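You operate a simulated robot arm through the tools that you are given. There is no shell and no other tool. Be economical: measure what you need, move in short steps, check, and stop when the job is done.

The job below is to be done with a simulated robot arm. You get a single attempt, and the scene is never put back.

TASK
Lock up the black chase and prove it with a lift test.
Fine: with the key, yellow dot quoin first, then the white dot quoin, both into the green; key back; the chase ends between its corner bars.

The check looks at the end state, three seconds after you hand in, the way a careful person would. Anything else that was tipped, shoved, dropped, spilled or broken makes it a failure.

THE ROBOT
A 7-joint arm with a two-finger parallel gripper, fixed in place. Base frame: the origin is at the foot of the arm, x ahead of it, y to its left, z up; the work surface is at about z = 88. Units: cm, degrees, N and s.
With the tool pointing down near the work surface it reaches from about 22 to 74 cm from the base axis. Its first joint turns from -166.0 to 166.0 degrees. Payload 1.57 kg.
The TCP is the grasp point between the finger pads, 3 cm short of the fingertips. In the tool frame z runs along the fingers and y along their closing line. Largest opening 11 cm; finger width 2.4, thickness 1.2; the body of the gripper, 4.8 by 11.2 cm, starts 7.8 cm behind the TCP.
Orientation is that of the tool frame in the base frame, as a unit quaternion [x, y, z, w]. With the fingers straight down and closing along the base's y, the tool's x points along the base's -x, its y along +y and its z along -z.

THE INTERFACE
- The arm moves only by the tool jog_arm. Its argument "motion" is a list of rows, each an object of numbers (a shift or turn left out is 0, a gripper value left out holds the last): "dx", "dy", "dz": the shift along the base's x, y, z in cm; "rx", "ry", "rz": the turn, a rotation vector about the base's x, y, z in degrees; "jaw": the opening, from 0 (shut) to 1 (fully open). In form: [{"dx": .., "dy": .., "dz": .., "rx": .., "ry": .., "rz": .., "jaw": ..}, ...]. A call has 1 to 12 rows; each row is the pose to reach, as a shift and turn from the pose commanded when the call began. A row lasts 0.2 s, in which the tool goes at most 5 cm and 8.6 degrees; a call with a longer step from one row to the next is refused whole, and so is a gripper value outside its range. A pose out of reach is approached as far as the arm can. The call stops where the force on the tool passes 90 N (or 10 N more than at its start, if that is more) or the arm is blocked; 0.2 s more then pass. Each finger travels about 4.5 cm/s and halts on what it meets, pressing with about 33 N; the grip force reading is that of the motor and also rises with nothing between the fingers. The clock runs only during rows and for 0.2 s after the last one: add rows that repeat a pose to give the fingers time. It gives the time, the measured TCP pose, the force on the tool (base axes), the opening and the grip force at its end, in the units of the frame above (readings bear some noise), and new pictures: "views" is both (left out), scene, wrist or none.
- Cameras (640 x 400 px; columns grow to the right, rows downward): "scene" is fixed at [22.38, 64.62, 148.49]; the picture's right is [-0.81, -0.59, 0.00], its down [-0.41, 0.56, -0.72] and it looks along [0.43, -0.58, -0.69] (base axes); focal length 308 px, centre (320, 200). "wrist" rides on the gripper at [7, 1.6, -14.1] in the tool frame; the picture's right is [-0.23, 0.97, 0.00], its down [-0.86, -0.20, -0.48] and it looks along [-0.47, -0.11, 0.88] (tool axes); focal length 222 px, centre (320, 200). There is no depth. A picture from a camera that has moved, and an enlarged one, comes with that camera's place and axes in the base frame and with its lens. The place of the scene camera against the robot may be out by one fixed shift of up to 1.2 cm in any direction.
- raise_lower(by): slides the trunk up (or, below 0, down) by that many cm; the arm rides with it, the base frame stays. It gives what a move gives, with no picture.
- close_up(camera, box): a new picture of the part [left, top, right, bottom] of that camera's present view, enlarged. The clock stands still meanwhile.
- hand_in(): hands the job in; it is judged then, once.

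Work in short steps. Places have to be worked out from the pictures, the camera data and where the tool is seen: move nearer, look again, correct. Check each grasp and each placing, and mend what went wrong. You have 120 turns and 170 pictures in all, those below and enlarged ones among them. Open the gripper and draw the arm clear of the work before you hand the job in, unless the task says otherwise; then end with one line.

The tools are called as a command line: name --argument value ..., lists and objects as JSON in quotes. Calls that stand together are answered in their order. jog_arm: Moves the arm, as the interface text tells. Its arguments: {"type":"object","properties":{"motion":{"type":"array","items":{"type":"object","properties":{"dx":{"type":"number"},"dy":{"type":"number"},"dz":{"type":"number"},"rx":{"type":"number"},"ry":{"type":"number"},"rz":{"type":"number"},"jaw":{"type":"number"}}}},"views":{"type":"string","enum":["both","scene","wrist","none"]}},"required":["motion"]} The other tools are called the same way: raise_lower (by) slides the trunk up or down; close_up (camera, box) takes an enlarged picture of a part of a camera's view; hand_in () hands the job in.

At the start:

```text
t: 0.0
tcp_pos: [41.09, 22.52, 120.08]
tcp_rot: [0.001, 1.0, -0.001, 0.0]
ft_force: [0.4, -0.1, -0.3]
width: 11.0
gripper_force: 0.0
trunk travel left (down, up): [-52.5, 6.5]
```

scene: 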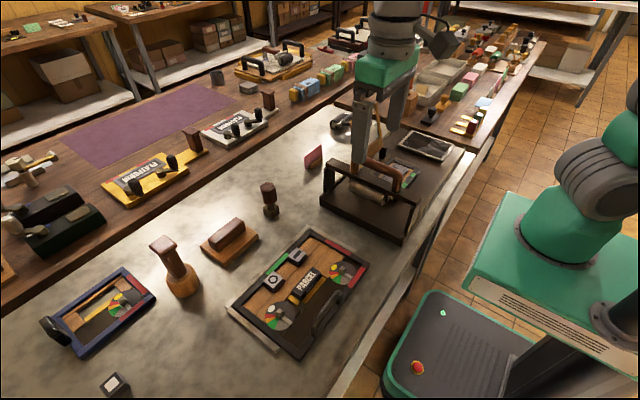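
wrist: 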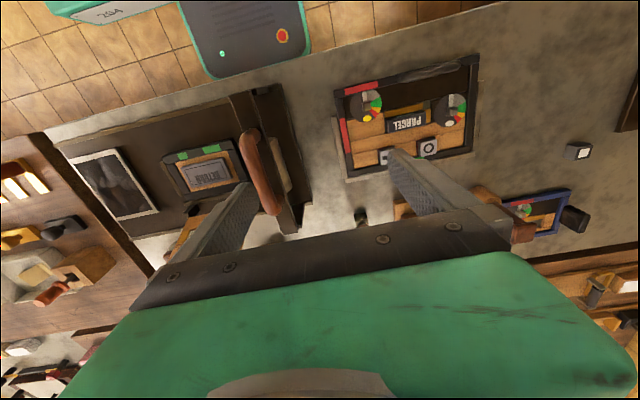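

I'll look at the black chase and the objects around it enlarged before moving.

close_up --camera "scene" --box '[210, 210, 390, 370]'

close_up --camera "scene" --box '[20, 170, 300, 345]'

close_up --camera "wrist" --box '[320, 40, 600, 240]'

```text
2.50 times, centred on (300, 290) of scene
camera zoom: at [22.38, 64.62, 148.49], right [-0.81, -0.59, 0.0], down [-0.41, 0.56, -0.72], along [0.43, -0.58, -0.69], focal length 770 px, centre (370, -25)
```

zoom: 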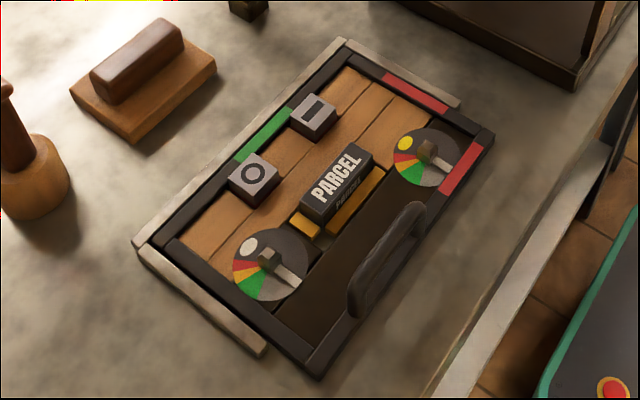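

```text
2.29 times, centred on (160, 258) of scene
camera zoom: at [22.38, 64.62, 148.49], right [-0.81, -0.59, 0.0], down [-0.41, 0.56, -0.72], along [0.43, -0.58, -0.69], focal length 704 px, centre (686, 69)
```

zoom: 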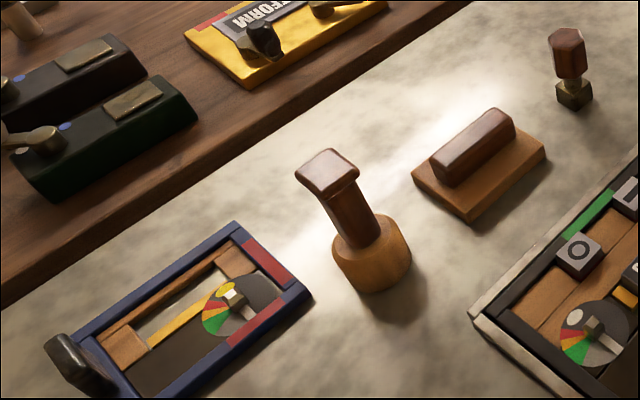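

```text
2.00 times, centred on (460, 140) of wrist
camera zoom: at [34.11, 23.93, 134.38], right [0.23, 0.97, 0.0], down [0.86, -0.2, 0.48], along [0.47, -0.11, -0.88], focal length 444 px, centre (40, 320)
```

zoom: 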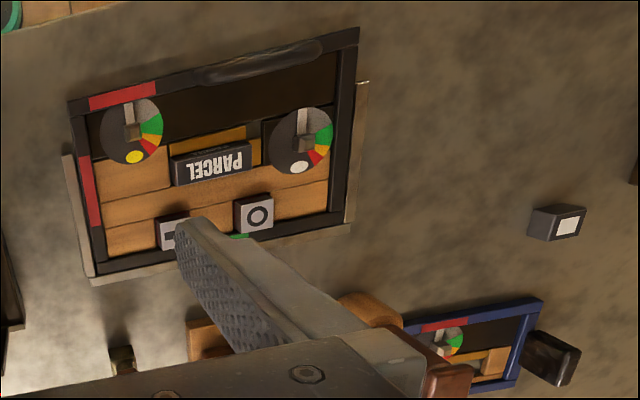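

Next I'll check the possible key at about (268,200) and the area around the rack.

close_up --camera "scene" --box '[230, 130, 350, 230]'

close_up --camera "scene" --box '[310, 100, 470, 240]'

close_up --camera "scene" --box '[0, 30, 320, 230]'

```text
4.00 times, centred on (290, 180) of scene
camera zoom: at [22.38, 64.62, 148.49], right [-0.81, -0.59, 0.0], down [-0.41, 0.56, -0.72], along [0.43, -0.58, -0.69], focal length 1232 px, centre (440, 280)
```

zoom: 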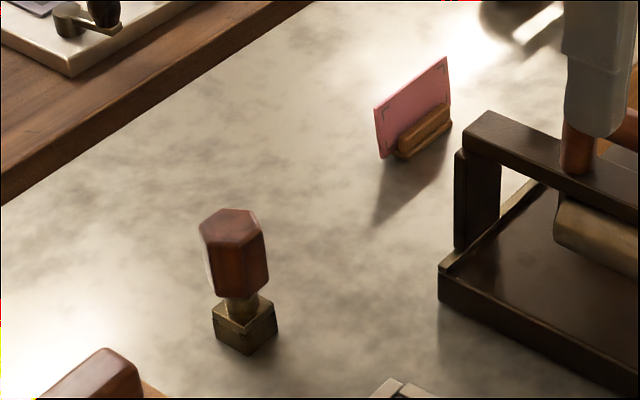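

```text
2.86 times, centred on (390, 170) of scene
camera zoom: at [22.38, 64.62, 148.49], right [-0.81, -0.59, 0.0], down [-0.41, 0.56, -0.72], along [0.43, -0.58, -0.69], focal length 880 px, centre (120, 286)
```

zoom: 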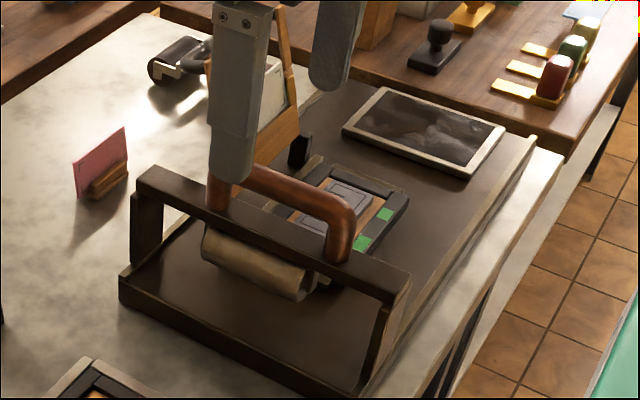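

```text
2.00 times, centred on (160, 130) of scene
camera zoom: at [22.38, 64.62, 148.49], right [-0.81, -0.59, 0.0], down [-0.41, 0.56, -0.72], along [0.43, -0.58, -0.69], focal length 616 px, centre (640, 340)
```

zoom: 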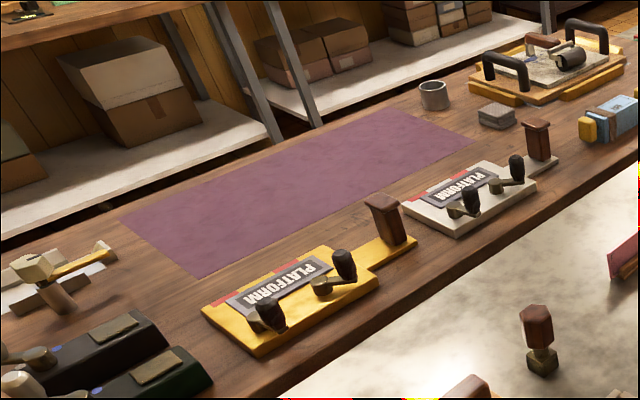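

The key looks like the hex-handled brass-foot tool at about (66,27). I'll move over the black chase for a closer look.

jog_arm --motion '[{"dy": 4, "dz": -2}, {"dx": 0.5, "dy": 8, "dz": -4}, {"dx": 1, "dy": 11, "dz": -7}, {"dx": 1.5, "dy": 14, "dz": -10}, {"dx": 2, "dy": 16, "dz": -12}]'

```text
t: 1.2
tcp_pos: [42.96, 38.55, 108.18]
tcp_rot: [0.0, 1.0, 0.0, 0.0]
ft_force: [-0.1, -0.3, 1.3]
width: 10.98
gripper_force: 0.2
trunk travel left (down, up): [-52.5, 6.5]
camera wrist: at [36.0, 39.98, 122.4], right [0.23, 0.97, 0.0], down [0.85, -0.2, 0.48], along [0.47, -0.11, -0.88], focal length 222 px, centre (320, 200)
```

scene: 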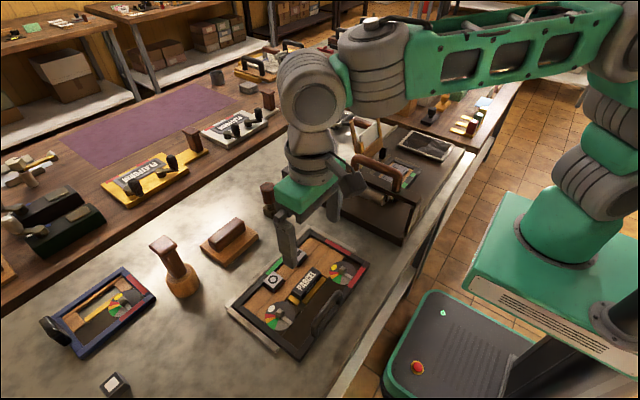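
wrist: 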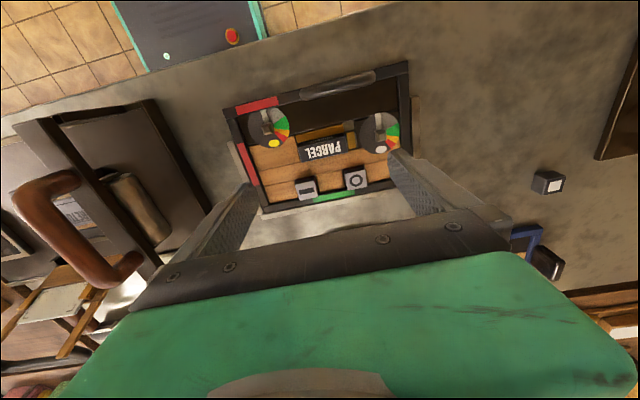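

close_up --camera "wrist" --box '[210, 50, 430, 220]'

close_up --camera "wrist" --box '[230, 90, 310, 150]'

close_up --camera "wrist" --box '[340, 100, 420, 160]'

```text
2.35 times, centred on (320, 135) of wrist
camera zoom: at [36.0, 39.98, 122.4], right [0.23, 0.97, 0.0], down [0.85, -0.2, 0.48], along [0.47, -0.11, -0.88], focal length 523 px, centre (320, 353)
```

zoom: 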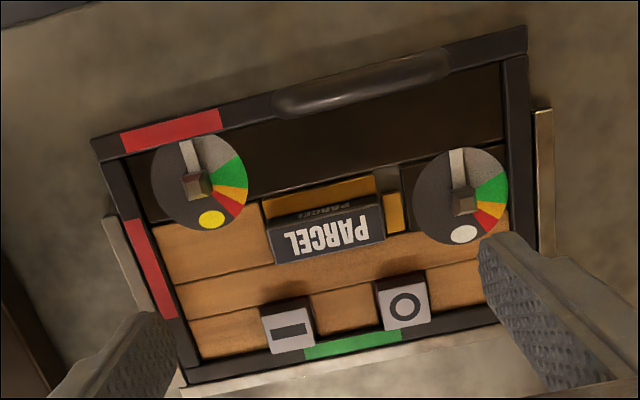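

```text
6.67 times, centred on (270, 120) of wrist
camera zoom: at [36.0, 39.98, 122.4], right [0.23, 0.97, 0.0], down [0.85, -0.2, 0.48], along [0.47, -0.11, -0.88], focal length 1481 px, centre (653, 733)
```

zoom: 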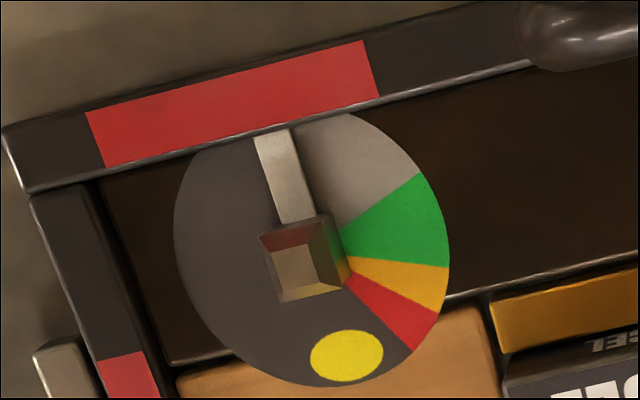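

```text
6.67 times, centred on (380, 130) of wrist
camera zoom: at [36.0, 39.98, 122.4], right [0.23, 0.97, 0.0], down [0.85, -0.2, 0.48], along [0.47, -0.11, -0.88], focal length 1481 px, centre (-80, 667)
```

zoom: 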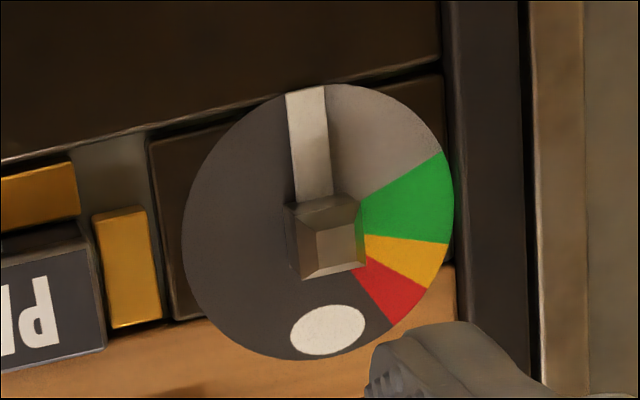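

Both pointers point along −x, with green about 70–110° clockwise from there, so each quoin needs about −90°. The yellow stud is near (40.2,31.8) and the white near (44.5,46.3). Next I'll look at the key from above.

jog_arm --motion '[{"dx": 4, "dy": -2}, {"dx": 8, "dy": -4}, {"dx": 12, "dy": -6.5}, {"dx": 16, "dy": -9}, {"dx": 20, "dy": -11, "dz": -1}, {"dx": 22, "dy": -11.5, "dz": -3}]'

```text
t: 2.6
tcp_pos: [65.03, 27.1, 105.35]
tcp_rot: [0.0, 1.0, 0.0, 0.0]
ft_force: [0.9, -0.2, -0.7]
width: 10.99
gripper_force: 0.0
trunk travel left (down, up): [-52.5, 6.5]
camera wrist: at [58.09, 28.47, 119.53], right [0.23, 0.97, 0.0], down [0.86, -0.2, 0.48], along [0.47, -0.11, -0.88], focal length 222 px, centre (320, 200)
```

scene: 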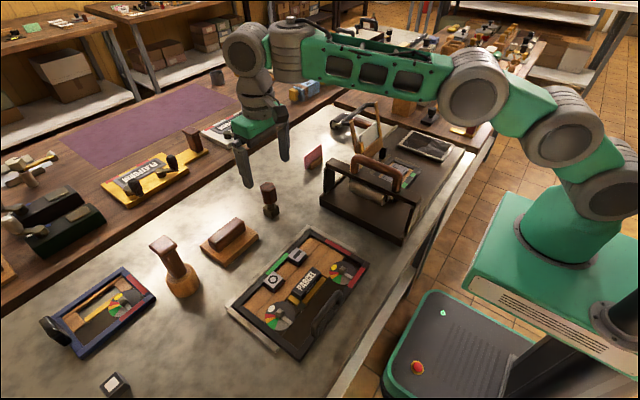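
wrist: 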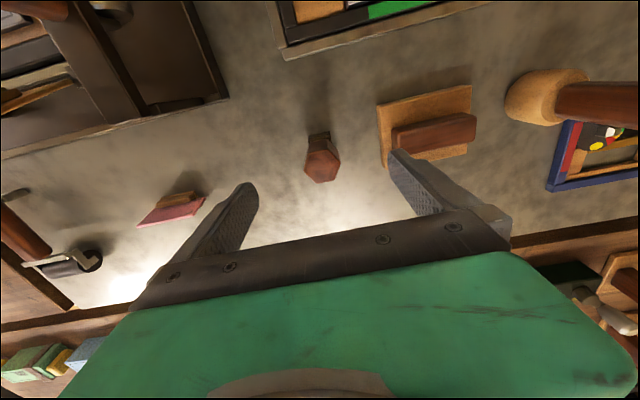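

close_up --camera "wrist" --box '[280, 115, 360, 195]'

close_up --camera "scene" --box '[250, 175, 290, 225]'

```text
5.00 times, centred on (320, 155) of wrist
camera zoom: at [58.09, 28.47, 119.53], right [0.23, 0.97, 0.0], down [0.86, -0.2, 0.48], along [0.47, -0.11, -0.88], focal length 1111 px, centre (320, 425)
```

zoom: 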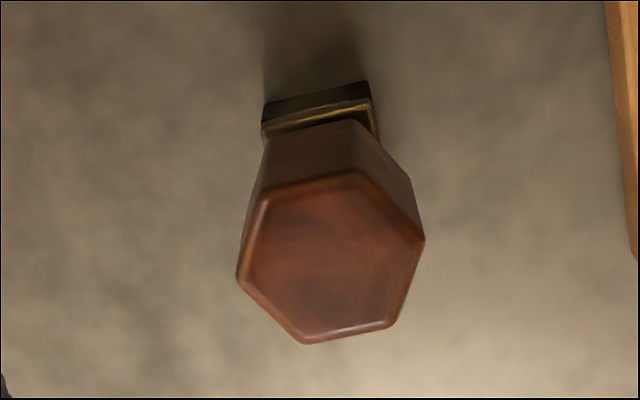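

```text
8.00 times, centred on (270, 200) of scene
camera zoom: at [22.38, 64.62, 148.49], right [-0.81, -0.59, 0.0], down [-0.41, 0.56, -0.72], along [0.43, -0.58, -0.69], focal length 2463 px, centre (720, 200)
```

zoom: 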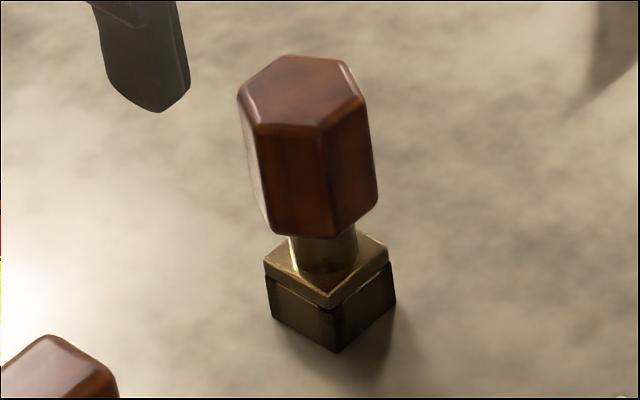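

The key stands at about (66.1,26.8), top near z≈97.4. The hex flats face ±x and the foot is square to the base axes. I'll rotate the tool +90° to close along x, which leaves room for the −90° turns.

jog_arm --motion '[{"rz": 8.2}, {"rz": 16.4}, {"rz": 24.6}, {"rz": 32.8}, {"rz": 41}, {"rz": 49.2}, {"rz": 57.4}, {"rz": 65.6, "dx": 0.3}, {"rz": 73.8, "dx": 0.6}, {"rz": 82, "dx": 1.1, "dy": -0.3}, {"rz": 90, "dx": 1.1, "dy": -0.3}]'

```text
t: 5.0
tcp_pos: [66.19, 26.65, 105.18]
tcp_rot: [0.708, -0.706, 0.001, -0.001]
ft_force: [1.0, 0.5, 0.0]
width: 11.02
gripper_force: 0.0
trunk travel left (down, up): [-52.5, 6.5]
camera wrist: at [64.6, 19.49, 119.36], right [-0.97, 0.23, 0.0], down [0.2, 0.86, 0.48], along [0.11, 0.47, -0.88], focal length 222 px, centre (320, 200)
```

scene: 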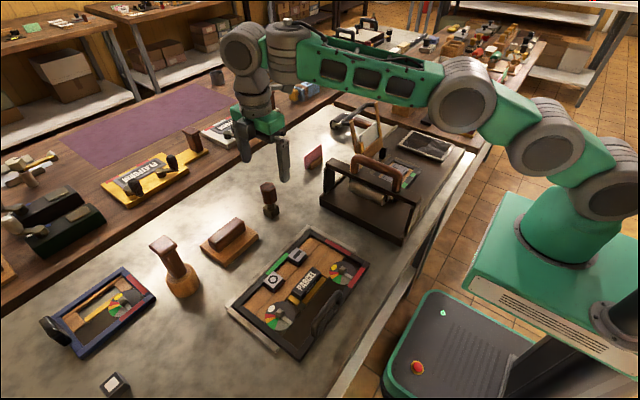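
wrist: 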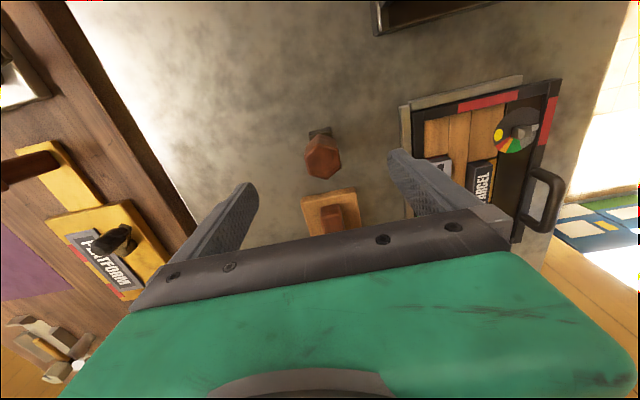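

close_up --camera "wrist" --box '[280, 115, 360, 195]'

```text
5.00 times, centred on (320, 155) of wrist
camera zoom: at [64.6, 19.49, 119.36], right [-0.97, 0.23, 0.0], down [0.2, 0.86, 0.48], along [0.11, 0.47, -0.88], focal length 1111 px, centre (320, 425)
```

zoom: 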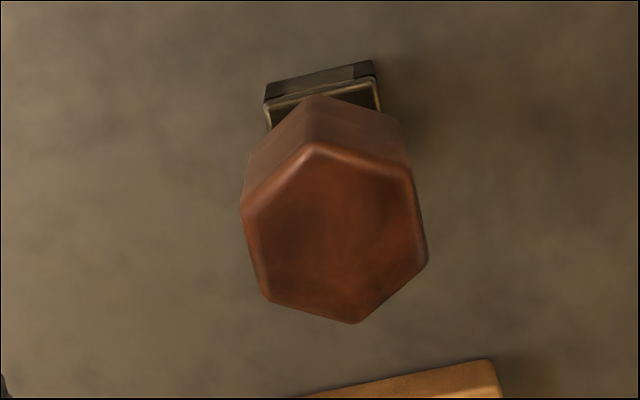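

The two views agree: key centre at (65.98,26.81), top z≈97.7. I'll descend to grip the wood at TCP z≈95.7 and close.

jog_arm --motion '[{"dx": -0.2, "dy": 0.1, "dz": -3}, {"dx": -0.2, "dy": 0.1, "dz": -6}, {"dx": -0.2, "dy": 0.1, "dz": -8.4}, {"dx": -0.2, "dy": 0.1, "dz": -9.4}, {"dx": -0.2, "dy": 0.1, "dz": -9.4, "jaw": 0.6}]'

```text
t: 6.2
tcp_pos: [65.93, 26.68, 95.75]
tcp_rot: [0.707, -0.707, 0.0, 0.0]
ft_force: [0.6, 0.1, -0.1]
width: 7.58
gripper_force: 0.1
trunk travel left (down, up): [-52.5, 6.5]
camera wrist: at [64.28, 19.56, 109.99], right [-0.97, 0.23, 0.0], down [0.2, 0.86, 0.48], along [0.11, 0.47, -0.88], focal length 222 px, centre (320, 200)
```

scene: 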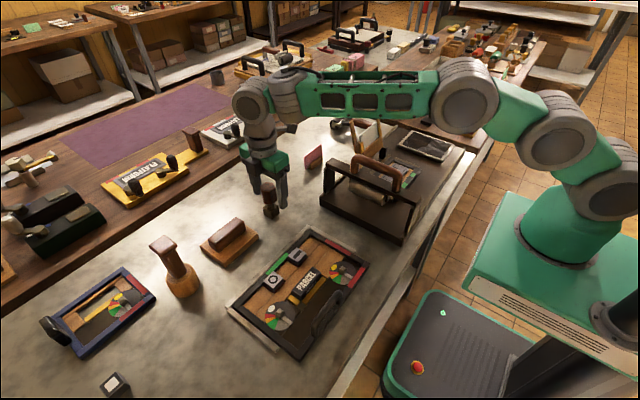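
wrist: 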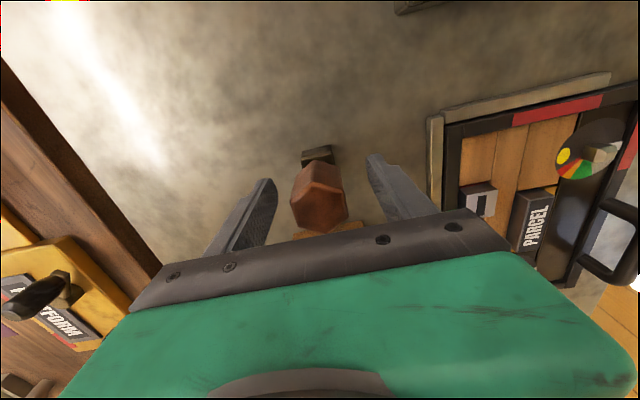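

The fingers are centred around the grip, so I'll close on the key.

jog_arm --motion '[{"jaw": 0.4}, {"jaw": 0.28}, {"jaw": 0.15}, {"jaw": 0.15}, {"jaw": 0.15}]' --views "none"

close_up --camera "scene" --box '[240, 170, 300, 230]'

```text
t: 7.4
tcp_pos: [65.98, 26.73, 95.82]
tcp_rot: [-0.707, 0.707, 0.0, 0.001]
ft_force: [0.3, 0.7, 0.6]
width: 3.61
gripper_force: 32.7
trunk travel left (down, up): [-52.5, 6.5]
```

```text
6.67 times, centred on (270, 200) of scene
camera zoom: at [22.38, 64.62, 148.49], right [-0.81, -0.59, 0.0], down [-0.41, 0.56, -0.72], along [0.43, -0.58, -0.69], focal length 2053 px, centre (653, 200)
```

zoom: 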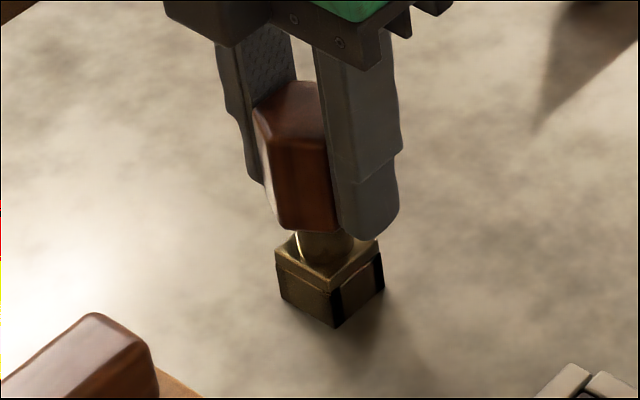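

Grip is 3.6 cm wide on the flats. I'll lift a few cm and see whether anything stays on the table.

jog_arm --motion '[{"dz": 0.5}, {"dz": 2}, {"dz": 5}, {"dz": 8}, {"dz": 8}]'

close_up --camera "scene" --box '[230, 140, 310, 230]'

close_up --camera "wrist" --box '[270, 100, 370, 240]'

```text
t: 8.6
tcp_pos: [66.03, 26.68, 103.84]
tcp_rot: [0.707, -0.707, -0.001, 0.001]
ft_force: [-0.3, 0.5, -1.8]
width: 3.59
gripper_force: 32.5
trunk travel left (down, up): [-52.5, 6.5]
camera wrist: at [64.34, 19.57, 117.97], right [-0.97, 0.23, 0.0], down [0.2, 0.86, 0.48], along [0.11, 0.47, -0.88], focal length 222 px, centre (320, 200)
```

scene: 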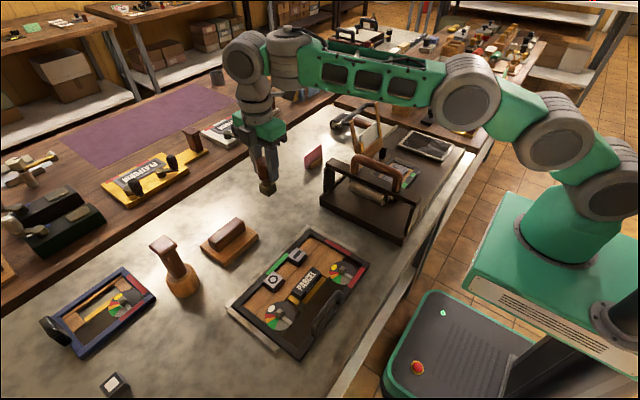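
wrist: 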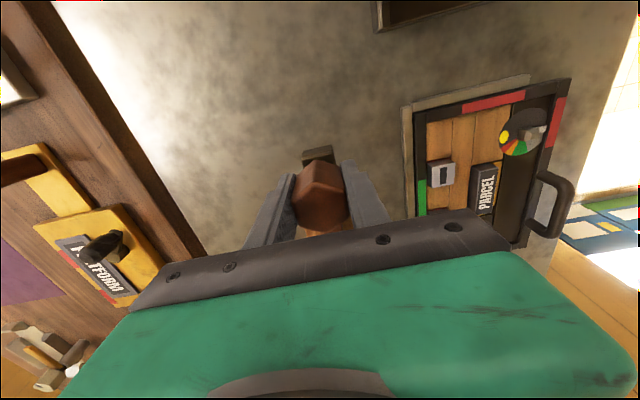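

```text
4.44 times, centred on (270, 185) of scene
camera zoom: at [22.38, 64.62, 148.49], right [-0.81, -0.59, 0.0], down [-0.41, 0.56, -0.72], along [0.43, -0.58, -0.69], focal length 1368 px, centre (542, 267)
```

zoom: 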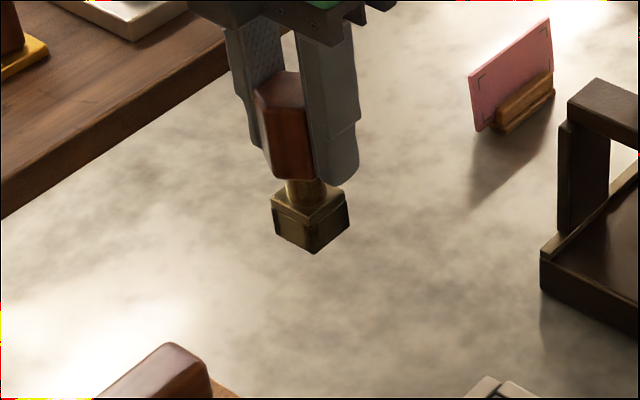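

```text
2.86 times, centred on (320, 170) of wrist
camera zoom: at [64.34, 19.57, 117.97], right [-0.97, 0.23, 0.0], down [0.2, 0.86, 0.48], along [0.11, 0.47, -0.88], focal length 635 px, centre (320, 286)
```

zoom: 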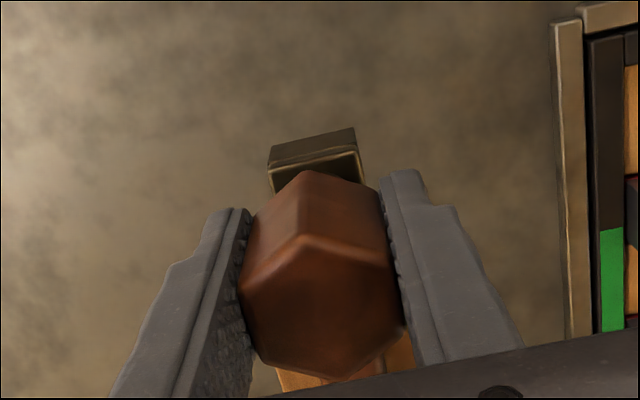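

The key is one piece, with its home at (65.99,26.82) and its bottom 7.7 cm below the TCP. I'll carry it above the yellow quoin, refined estimate (40.45,31.35) with the dial at z≈89.

jog_arm --motion '[{"dx": -4, "dy": 0.7}, {"dx": -8.5, "dy": 1.4}, {"dx": -13, "dy": 2.2}, {"dx": -17.5, "dy": 3}, {"dx": -22, "dy": 4}, {"dx": -25.5, "dy": 4.5}, {"dx": -25.5, "dy": 4.5}]'

close_up --camera "wrist" --box '[260, 70, 380, 200]'

close_up --camera "scene" --box '[290, 200, 390, 320]'

```text
t: 10.2
tcp_pos: [40.67, 31.28, 103.78]
tcp_rot: [-0.707, 0.707, 0.0, 0.0]
ft_force: [0.4, -0.4, -0.7]
width: 3.61
gripper_force: 33.1
trunk travel left (down, up): [-52.5, 6.5]
camera wrist: at [39.05, 24.2, 117.92], right [-0.97, 0.23, 0.0], down [0.2, 0.86, 0.48], along [0.11, 0.47, -0.88], focal length 222 px, centre (320, 200)
```

scene: 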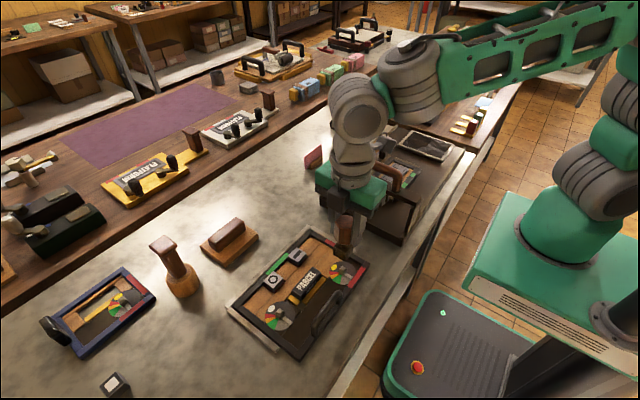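
wrist: 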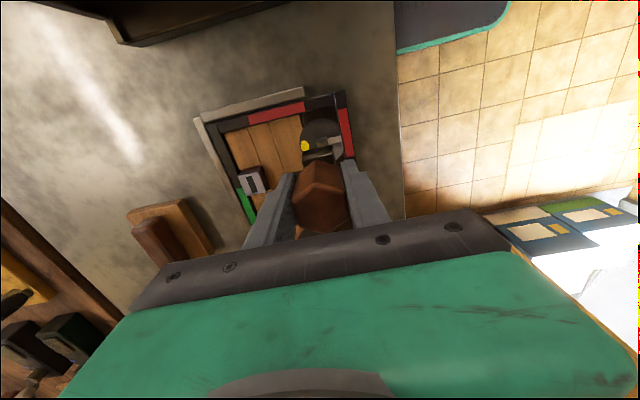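

```text
3.08 times, centred on (320, 135) of wrist
camera zoom: at [39.05, 24.2, 117.92], right [-0.97, 0.23, 0.0], down [0.2, 0.86, 0.48], along [0.11, 0.47, -0.88], focal length 684 px, centre (320, 400)
```

zoom: 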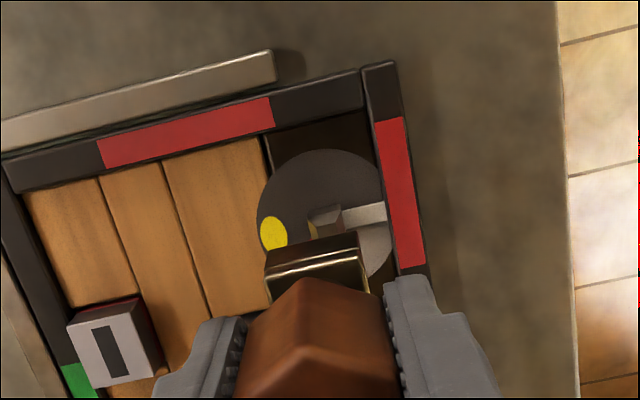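

```text
3.33 times, centred on (340, 260) of scene
camera zoom: at [22.38, 64.62, 148.49], right [-0.81, -0.59, 0.0], down [-0.41, 0.56, -0.72], along [0.43, -0.58, -0.69], focal length 1026 px, centre (253, 0)
```

zoom: 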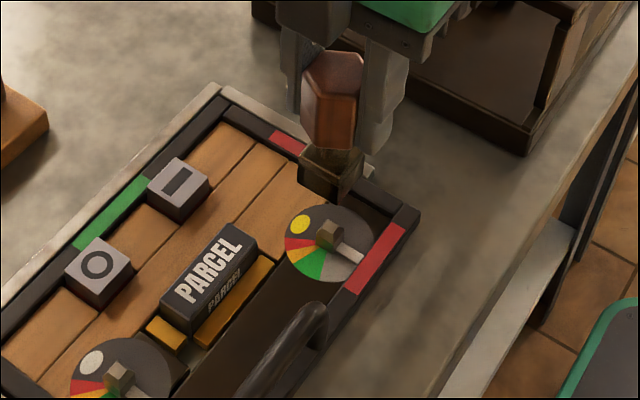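

Refined yellow stud centre is about (40.35,31.37). I'll lower the key until its bottom is just above the stud top, then check alignment.

jog_arm --motion '[{"dx": -0.12, "dy": 0.05, "dz": -2}, {"dx": -0.12, "dy": 0.05, "dz": -3.9}, {"dx": -0.12, "dy": 0.05, "dz": -3.9}]' --views "none"

close_up --camera "wrist" --box '[260, 70, 380, 200]'

close_up --camera "scene" --box '[310, 220, 370, 290]'

```text
t: 11.0
tcp_pos: [40.35, 31.38, 99.84]
tcp_rot: [-0.707, 0.707, 0.0, 0.0]
ft_force: [-0.4, -0.5, -1.9]
width: 3.6
gripper_force: 32.6
trunk travel left (down, up): [-52.5, 6.5]
```

```text
3.08 times, centred on (320, 135) of wrist
camera zoom: at [38.71, 24.21, 114.04], right [-0.97, 0.23, 0.0], down [0.2, 0.86, 0.48], along [0.11, 0.47, -0.88], focal length 684 px, centre (320, 400)
```

zoom: 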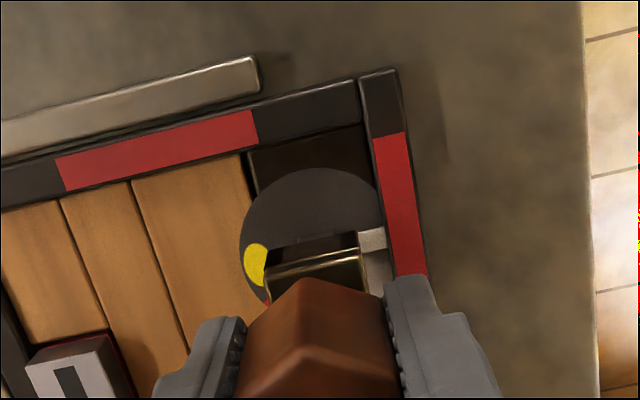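

```text
5.71 times, centred on (340, 255) of scene
camera zoom: at [22.38, 64.62, 148.49], right [-0.81, -0.59, 0.0], down [-0.41, 0.56, -0.72], along [0.43, -0.58, -0.69], focal length 1759 px, centre (206, -114)
```

zoom: 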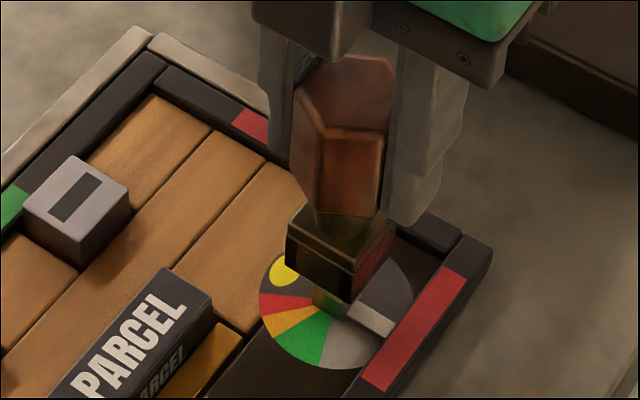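

Alignment looks within about 2 mm. I'll lower gently and watch the force.

jog_arm --motion '[{"dz": -0.5}, {"dz": -0.9}, {"dz": -1.2}, {"dz": -1.5}]' --views "none"

close_up --camera "scene" --box '[310, 220, 370, 290]'

```text
t: 12.0
tcp_pos: [40.34, 31.28, 98.4]
tcp_rot: [0.707, -0.707, 0.0, 0.0]
ft_force: [0.1, 0.3, -1.7]
width: 3.6
gripper_force: 32.9
trunk travel left (down, up): [-52.5, 6.5]
```

```text
5.71 times, centred on (340, 255) of scene
camera zoom: at [22.38, 64.62, 148.49], right [-0.81, -0.59, 0.0], down [-0.41, 0.56, -0.72], along [0.43, -0.58, -0.69], focal length 1759 px, centre (206, -114)
```

zoom: 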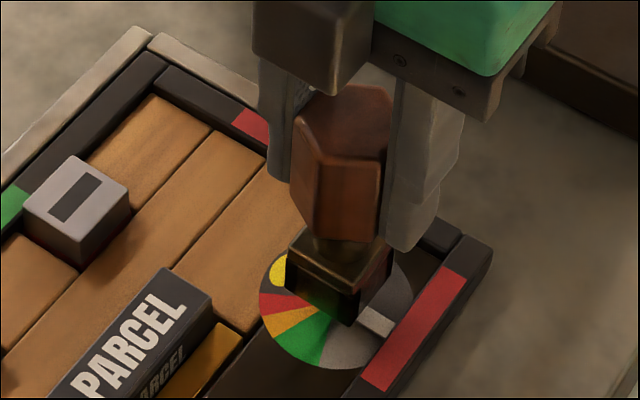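

No contact yet, so I'll continue down in small steps.

jog_arm --motion '[{"dz": -0.3}, {"dz": -0.5}, {"dz": -0.7}]' --views "none"

close_up --camera "scene" --box '[310, 220, 370, 290]'

```text
t: 12.8
tcp_pos: [40.39, 31.43, 97.74]
tcp_rot: [-0.707, 0.707, 0.001, 0.0]
ft_force: [0.2, 0.3, -1.6]
width: 3.6
gripper_force: 33.0
trunk travel left (down, up): [-52.5, 6.5]
```

```text
5.71 times, centred on (340, 255) of scene
camera zoom: at [22.38, 64.62, 148.49], right [-0.81, -0.59, 0.0], down [-0.41, 0.56, -0.72], along [0.43, -0.58, -0.69], focal length 1759 px, centre (206, -114)
```

zoom: 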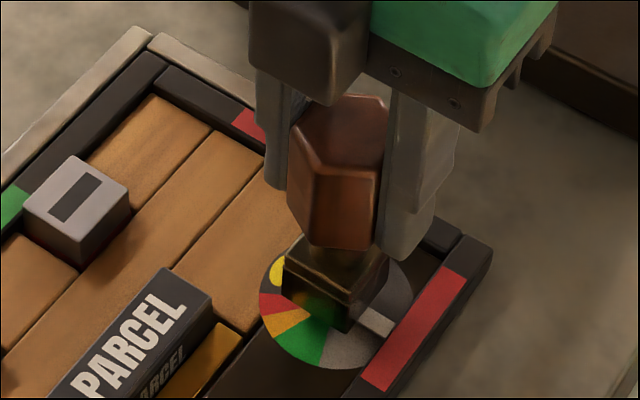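

The foot now covers the stud without resistance. I'll go down a bit more to seat it.

jog_arm --motion '[{"dz": -0.2}, {"dz": -0.4}, {"dz": -0.5}]' --views "none"

close_up --camera "scene" --box '[310, 220, 370, 290]'

```text
t: 13.6
tcp_pos: [40.4, 31.36, 97.33]
tcp_rot: [-0.707, 0.708, 0.0, 0.0]
ft_force: [-0.1, -2.0, -1.3]
width: 3.61
gripper_force: 33.3
trunk travel left (down, up): [-52.5, 6.5]
```

```text
5.71 times, centred on (340, 255) of scene
camera zoom: at [22.38, 64.62, 148.49], right [-0.81, -0.59, 0.0], down [-0.41, 0.56, -0.72], along [0.43, -0.58, -0.69], focal length 1759 px, centre (206, -114)
```

zoom: 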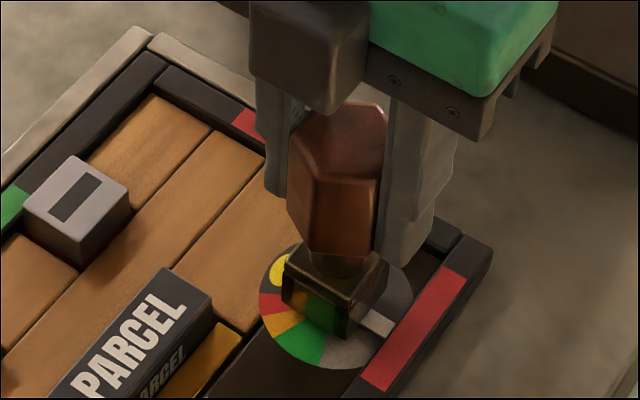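

The key appears seated, with slight lateral contact. I'll turn clockwise about 30° first and check.

jog_arm --motion '[{"rz": -5}, {"rz": -10}, {"rz": -15}, {"rz": -20}, {"rz": -25}, {"rz": -30}]' --views "none"

close_up --camera "scene" --box '[290, 210, 390, 310]'

```text
t: 15.0
tcp_pos: [40.25, 31.37, 97.32]
tcp_rot: [-0.5, 0.866, 0.0, 0.0]
ft_force: [-4.5, -3.0, -0.7]
width: 3.59
gripper_force: 33.1
trunk travel left (down, up): [-52.5, 6.5]
```

```text
4.00 times, centred on (340, 260) of scene
camera zoom: at [22.38, 64.62, 148.49], right [-0.81, -0.59, 0.0], down [-0.41, 0.56, -0.72], along [0.43, -0.58, -0.69], focal length 1232 px, centre (240, -40)
```

zoom: 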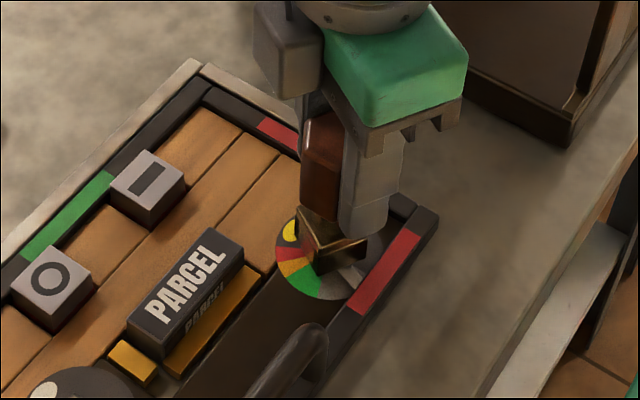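

The pointer turns with the key. I'll continue to about −75°, shifting slightly to relieve the lateral force.

jog_arm --motion '[{"rz": -6, "dx": -0.08, "dy": -0.06}, {"rz": -12, "dx": -0.08, "dy": -0.06}, {"rz": -18, "dx": -0.08, "dy": -0.06}, {"rz": -24, "dx": -0.08, "dy": -0.06}, {"rz": -30, "dx": -0.08, "dy": -0.06}, {"rz": -36, "dx": -0.08, "dy": -0.06}, {"rz": -42, "dx": -0.08, "dy": -0.06}, {"rz": -46, "dx": -0.08, "dy": -0.06}]' --views "none"

close_up --camera "scene" --box '[310, 230, 370, 300]'

```text
t: 16.8
tcp_pos: [40.23, 31.36, 97.36]
tcp_rot: [-0.122, 0.992, 0.0, 0.001]
ft_force: [-7.5, 9.1, 2.0]
width: 3.62
gripper_force: 33.1
trunk travel left (down, up): [-52.5, 6.5]
```

```text
5.71 times, centred on (340, 265) of scene
camera zoom: at [22.38, 64.62, 148.49], right [-0.81, -0.59, 0.0], down [-0.41, 0.56, -0.72], along [0.43, -0.58, -0.69], focal length 1759 px, centre (206, -171)
```

zoom: 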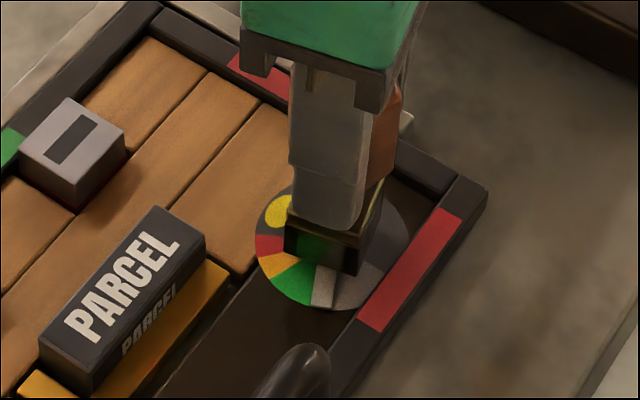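

The pointer is just short of green at tool −76°, so there's about 10° of play. I'll turn about 18° more.

jog_arm --motion '[{"rz": -6, "dx": -0.05, "dy": 0.06}, {"rz": -12, "dx": -0.05, "dy": 0.06}, {"rz": -18, "dx": -0.05, "dy": 0.06}]' --views "none"

close_up --camera "scene" --box '[310, 230, 370, 300]'

```text
t: 17.6
tcp_pos: [40.25, 31.43, 97.27]
tcp_rot: [0.036, 0.999, 0.0, 0.001]
ft_force: [-4.1, 8.7, 5.9]
width: 3.59
gripper_force: 33.1
trunk travel left (down, up): [-52.5, 6.5]
```

```text
5.71 times, centred on (340, 265) of scene
camera zoom: at [22.38, 64.62, 148.49], right [-0.81, -0.59, 0.0], down [-0.41, 0.56, -0.72], along [0.43, -0.58, -0.69], focal length 1759 px, centre (206, -171)
```

zoom: 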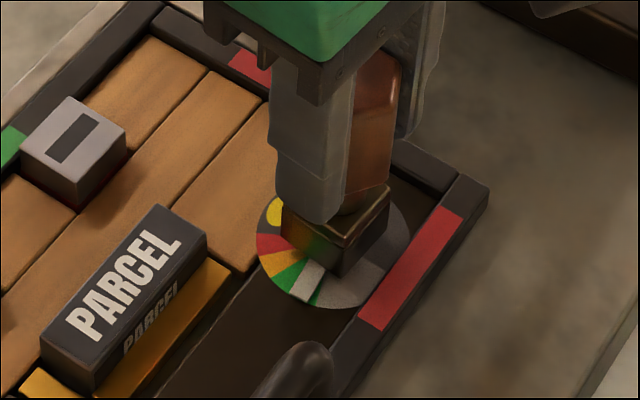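

The pointer is in the green but early in it. Another 6° will centre it.

jog_arm --motion '[{"rz": -3}, {"rz": -6}, {"rz": -6}]' --views "none"

close_up --camera "scene" --box '[310, 230, 370, 300]'

```text
t: 18.4
tcp_pos: [40.21, 31.35, 97.03]
tcp_rot: [0.089, 0.996, 0.0, 0.0]
ft_force: [-3.5, 10.9, 4.1]
width: 3.57
gripper_force: 32.8
trunk travel left (down, up): [-52.5, 6.5]
```

```text
5.71 times, centred on (340, 265) of scene
camera zoom: at [22.38, 64.62, 148.49], right [-0.81, -0.59, 0.0], down [-0.41, 0.56, -0.72], along [0.43, -0.58, -0.69], focal length 1759 px, centre (206, -171)
```

zoom: 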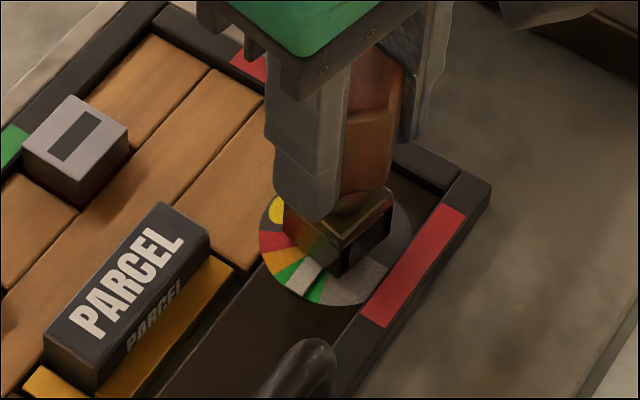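

The pointer is mid-green. I'll back the tool 5° inside the play to unload it, then lift straight up and inspect.

jog_arm --motion '[{"rz": 3, "dy": 0.05}, {"rz": 5, "dy": 0.05}, {"rz": 5, "dy": 0.05, "dz": 0.7}, {"rz": 5, "dy": 0.05, "dz": 1.5}, {"rz": 5, "dy": 0.05, "dz": 3}, {"rz": 5, "dy": 0.05, "dz": 6.6}, {"rz": 5, "dy": 0.05, "dz": 6.6}]'

close_up --camera "scene" --box '[210, 210, 390, 370]'

```text
t: 20.0
tcp_pos: [40.25, 31.18, 103.92]
tcp_rot: [0.044, 0.999, -0.001, 0.0]
ft_force: [0.5, 0.7, -1.1]
width: 3.61
gripper_force: 33.1
trunk travel left (down, up): [-52.5, 6.5]
camera wrist: at [33.48, 33.42, 118.2], right [0.31, 0.95, 0.0], down [0.83, -0.27, 0.48], along [0.45, -0.15, -0.88], focal length 222 px, centre (320, 200)
```

scene: 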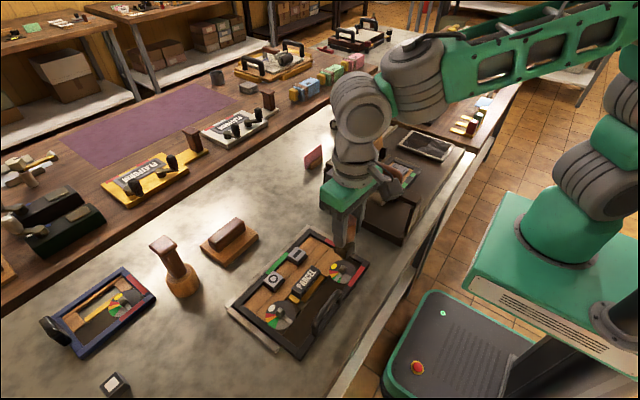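
wrist: 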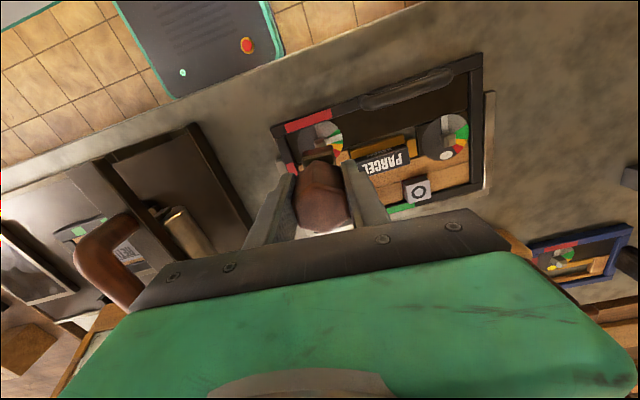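

```text
2.50 times, centred on (300, 290) of scene
camera zoom: at [22.38, 64.62, 148.49], right [-0.81, -0.59, 0.0], down [-0.41, 0.56, -0.72], along [0.43, -0.58, -0.69], focal length 770 px, centre (370, -25)
```

zoom: 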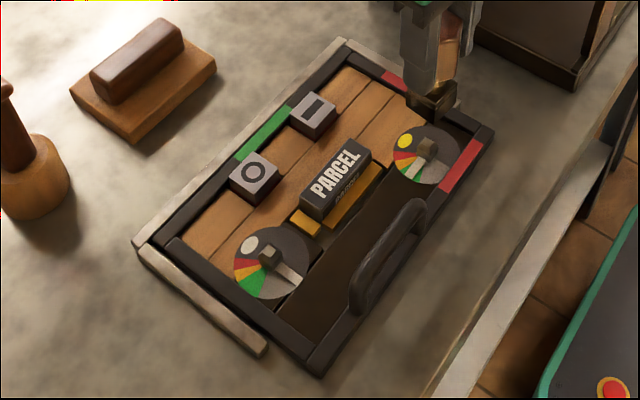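

close_up --camera "scene" --box '[320, 250, 370, 300]'

close_up --camera "wrist" --box '[270, 70, 480, 210]'

```text
8.00 times, centred on (345, 275) of scene
camera zoom: at [22.38, 64.62, 148.49], right [-0.81, -0.59, 0.0], down [-0.41, 0.56, -0.72], along [0.43, -0.58, -0.69], focal length 2463 px, centre (120, -400)
```

zoom: 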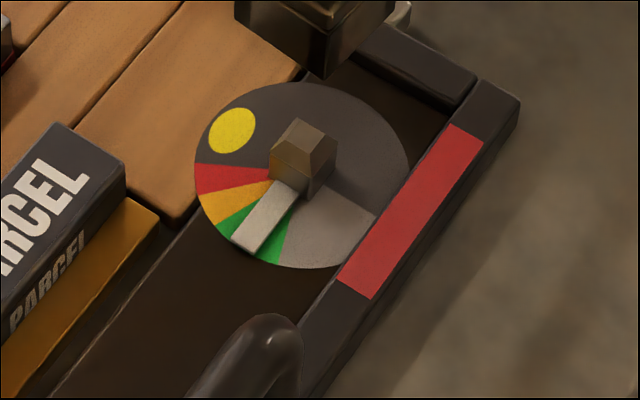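

```text
2.86 times, centred on (375, 140) of wrist
camera zoom: at [33.48, 33.42, 118.2], right [0.31, 0.95, 0.0], down [0.83, -0.27, 0.48], along [0.45, -0.15, -0.88], focal length 635 px, centre (163, 371)
```

zoom: 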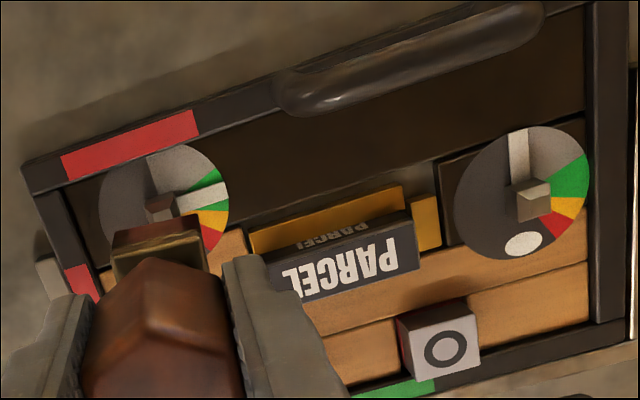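

Yellow is centred in green. The white stud estimate is (44.97,46.8), so I'll carry the key there while rotating the tool back +95° to its starting yaw.

jog_arm --motion '[{"dx": 0.4, "dy": 1.3, "rz": 8}, {"dx": 0.8, "dy": 2.6, "rz": 16}, {"dx": 1.2, "dy": 4, "rz": 24}, {"dx": 1.6, "dy": 5.3, "rz": 32}, {"dx": 2, "dy": 6.6, "rz": 40}, {"dx": 2.4, "dy": 8, "rz": 48}, {"dx": 2.8, "dy": 9.3, "rz": 56}, {"dx": 3.2, "dy": 10.6, "rz": 64}, {"dx": 3.6, "dy": 12, "rz": 72}, {"dx": 4, "dy": 13.3, "rz": 80}, {"dx": 4.4, "dy": 14.5, "rz": 88}, {"dx": 4.7, "dy": 15.4, "rz": 95}]'

close_up --camera "wrist" --box '[260, 70, 380, 200]'

close_up --camera "scene" --box '[240, 260, 310, 350]'

```text
t: 22.6
tcp_pos: [45.03, 46.83, 103.69]
tcp_rot: [0.708, -0.706, 0.001, 0.001]
ft_force: [-0.9, 0.3, -0.6]
width: 3.59
gripper_force: 33.0
trunk travel left (down, up): [-52.5, 6.5]
camera wrist: at [43.42, 39.6, 117.87], right [-0.97, 0.22, 0.0], down [0.2, 0.86, 0.48], along [0.11, 0.47, -0.88], focal length 222 px, centre (320, 200)
```

scene: 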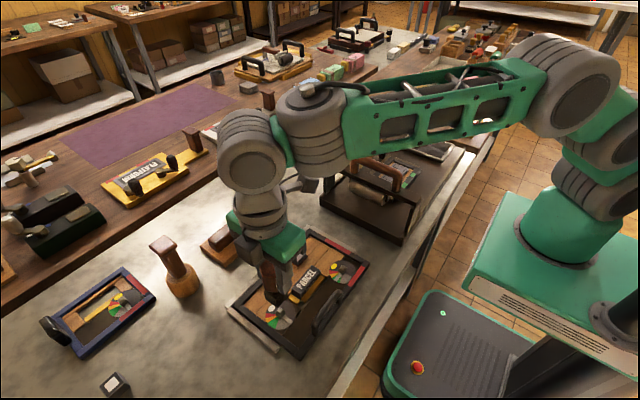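
wrist: 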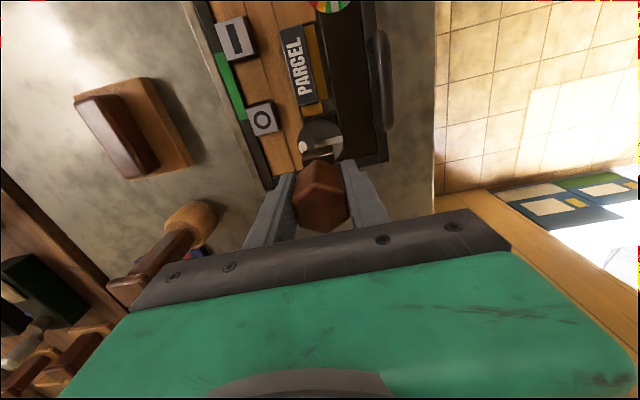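

```text
3.08 times, centred on (320, 135) of wrist
camera zoom: at [43.42, 39.6, 117.87], right [-0.97, 0.22, 0.0], down [0.2, 0.86, 0.48], along [0.11, 0.47, -0.88], focal length 684 px, centre (320, 400)
```

zoom: 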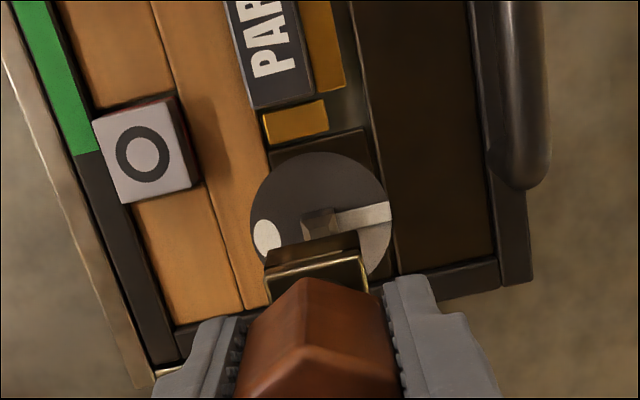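

```text
4.44 times, centred on (275, 305) of scene
camera zoom: at [22.38, 64.62, 148.49], right [-0.81, -0.59, 0.0], down [-0.41, 0.56, -0.72], along [0.43, -0.58, -0.69], focal length 1368 px, centre (520, -267)
```

zoom: 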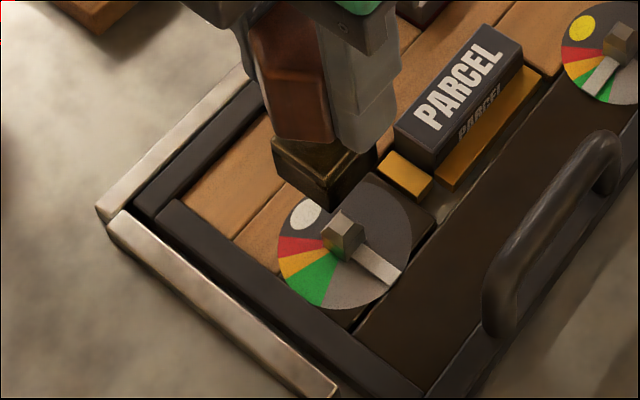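

The view nearly matches the yellow approach, so I apply the correction learned there. The target is (44.77,46.97); I'll lower in stages.

jog_arm --motion '[{"dx": -0.17, "dy": 0.15, "dz": -2}, {"dx": -0.17, "dy": 0.15, "dz": -3.9}, {"dx": -0.17, "dy": 0.15, "dz": -4.5}, {"dx": -0.17, "dy": 0.15, "dz": -5}, {"dx": -0.17, "dy": 0.15, "dz": -5.4}]' --views "none"

close_up --camera "scene" --box '[240, 270, 310, 350]'

```text
t: 23.8
tcp_pos: [44.55, 46.91, 98.26]
tcp_rot: [0.707, -0.707, 0.0, 0.0]
ft_force: [-1.3, 0.5, -1.6]
width: 3.61
gripper_force: 33.2
trunk travel left (down, up): [-52.5, 6.5]
```

```text
5.00 times, centred on (275, 310) of scene
camera zoom: at [22.38, 64.62, 148.49], right [-0.81, -0.59, 0.0], down [-0.41, 0.56, -0.72], along [0.43, -0.58, -0.69], focal length 1539 px, centre (545, -350)
```

zoom: 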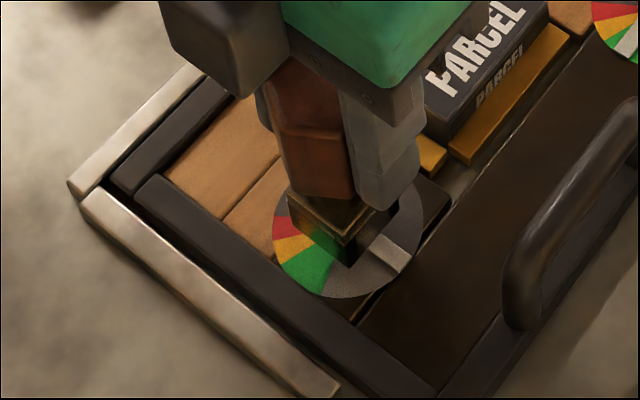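

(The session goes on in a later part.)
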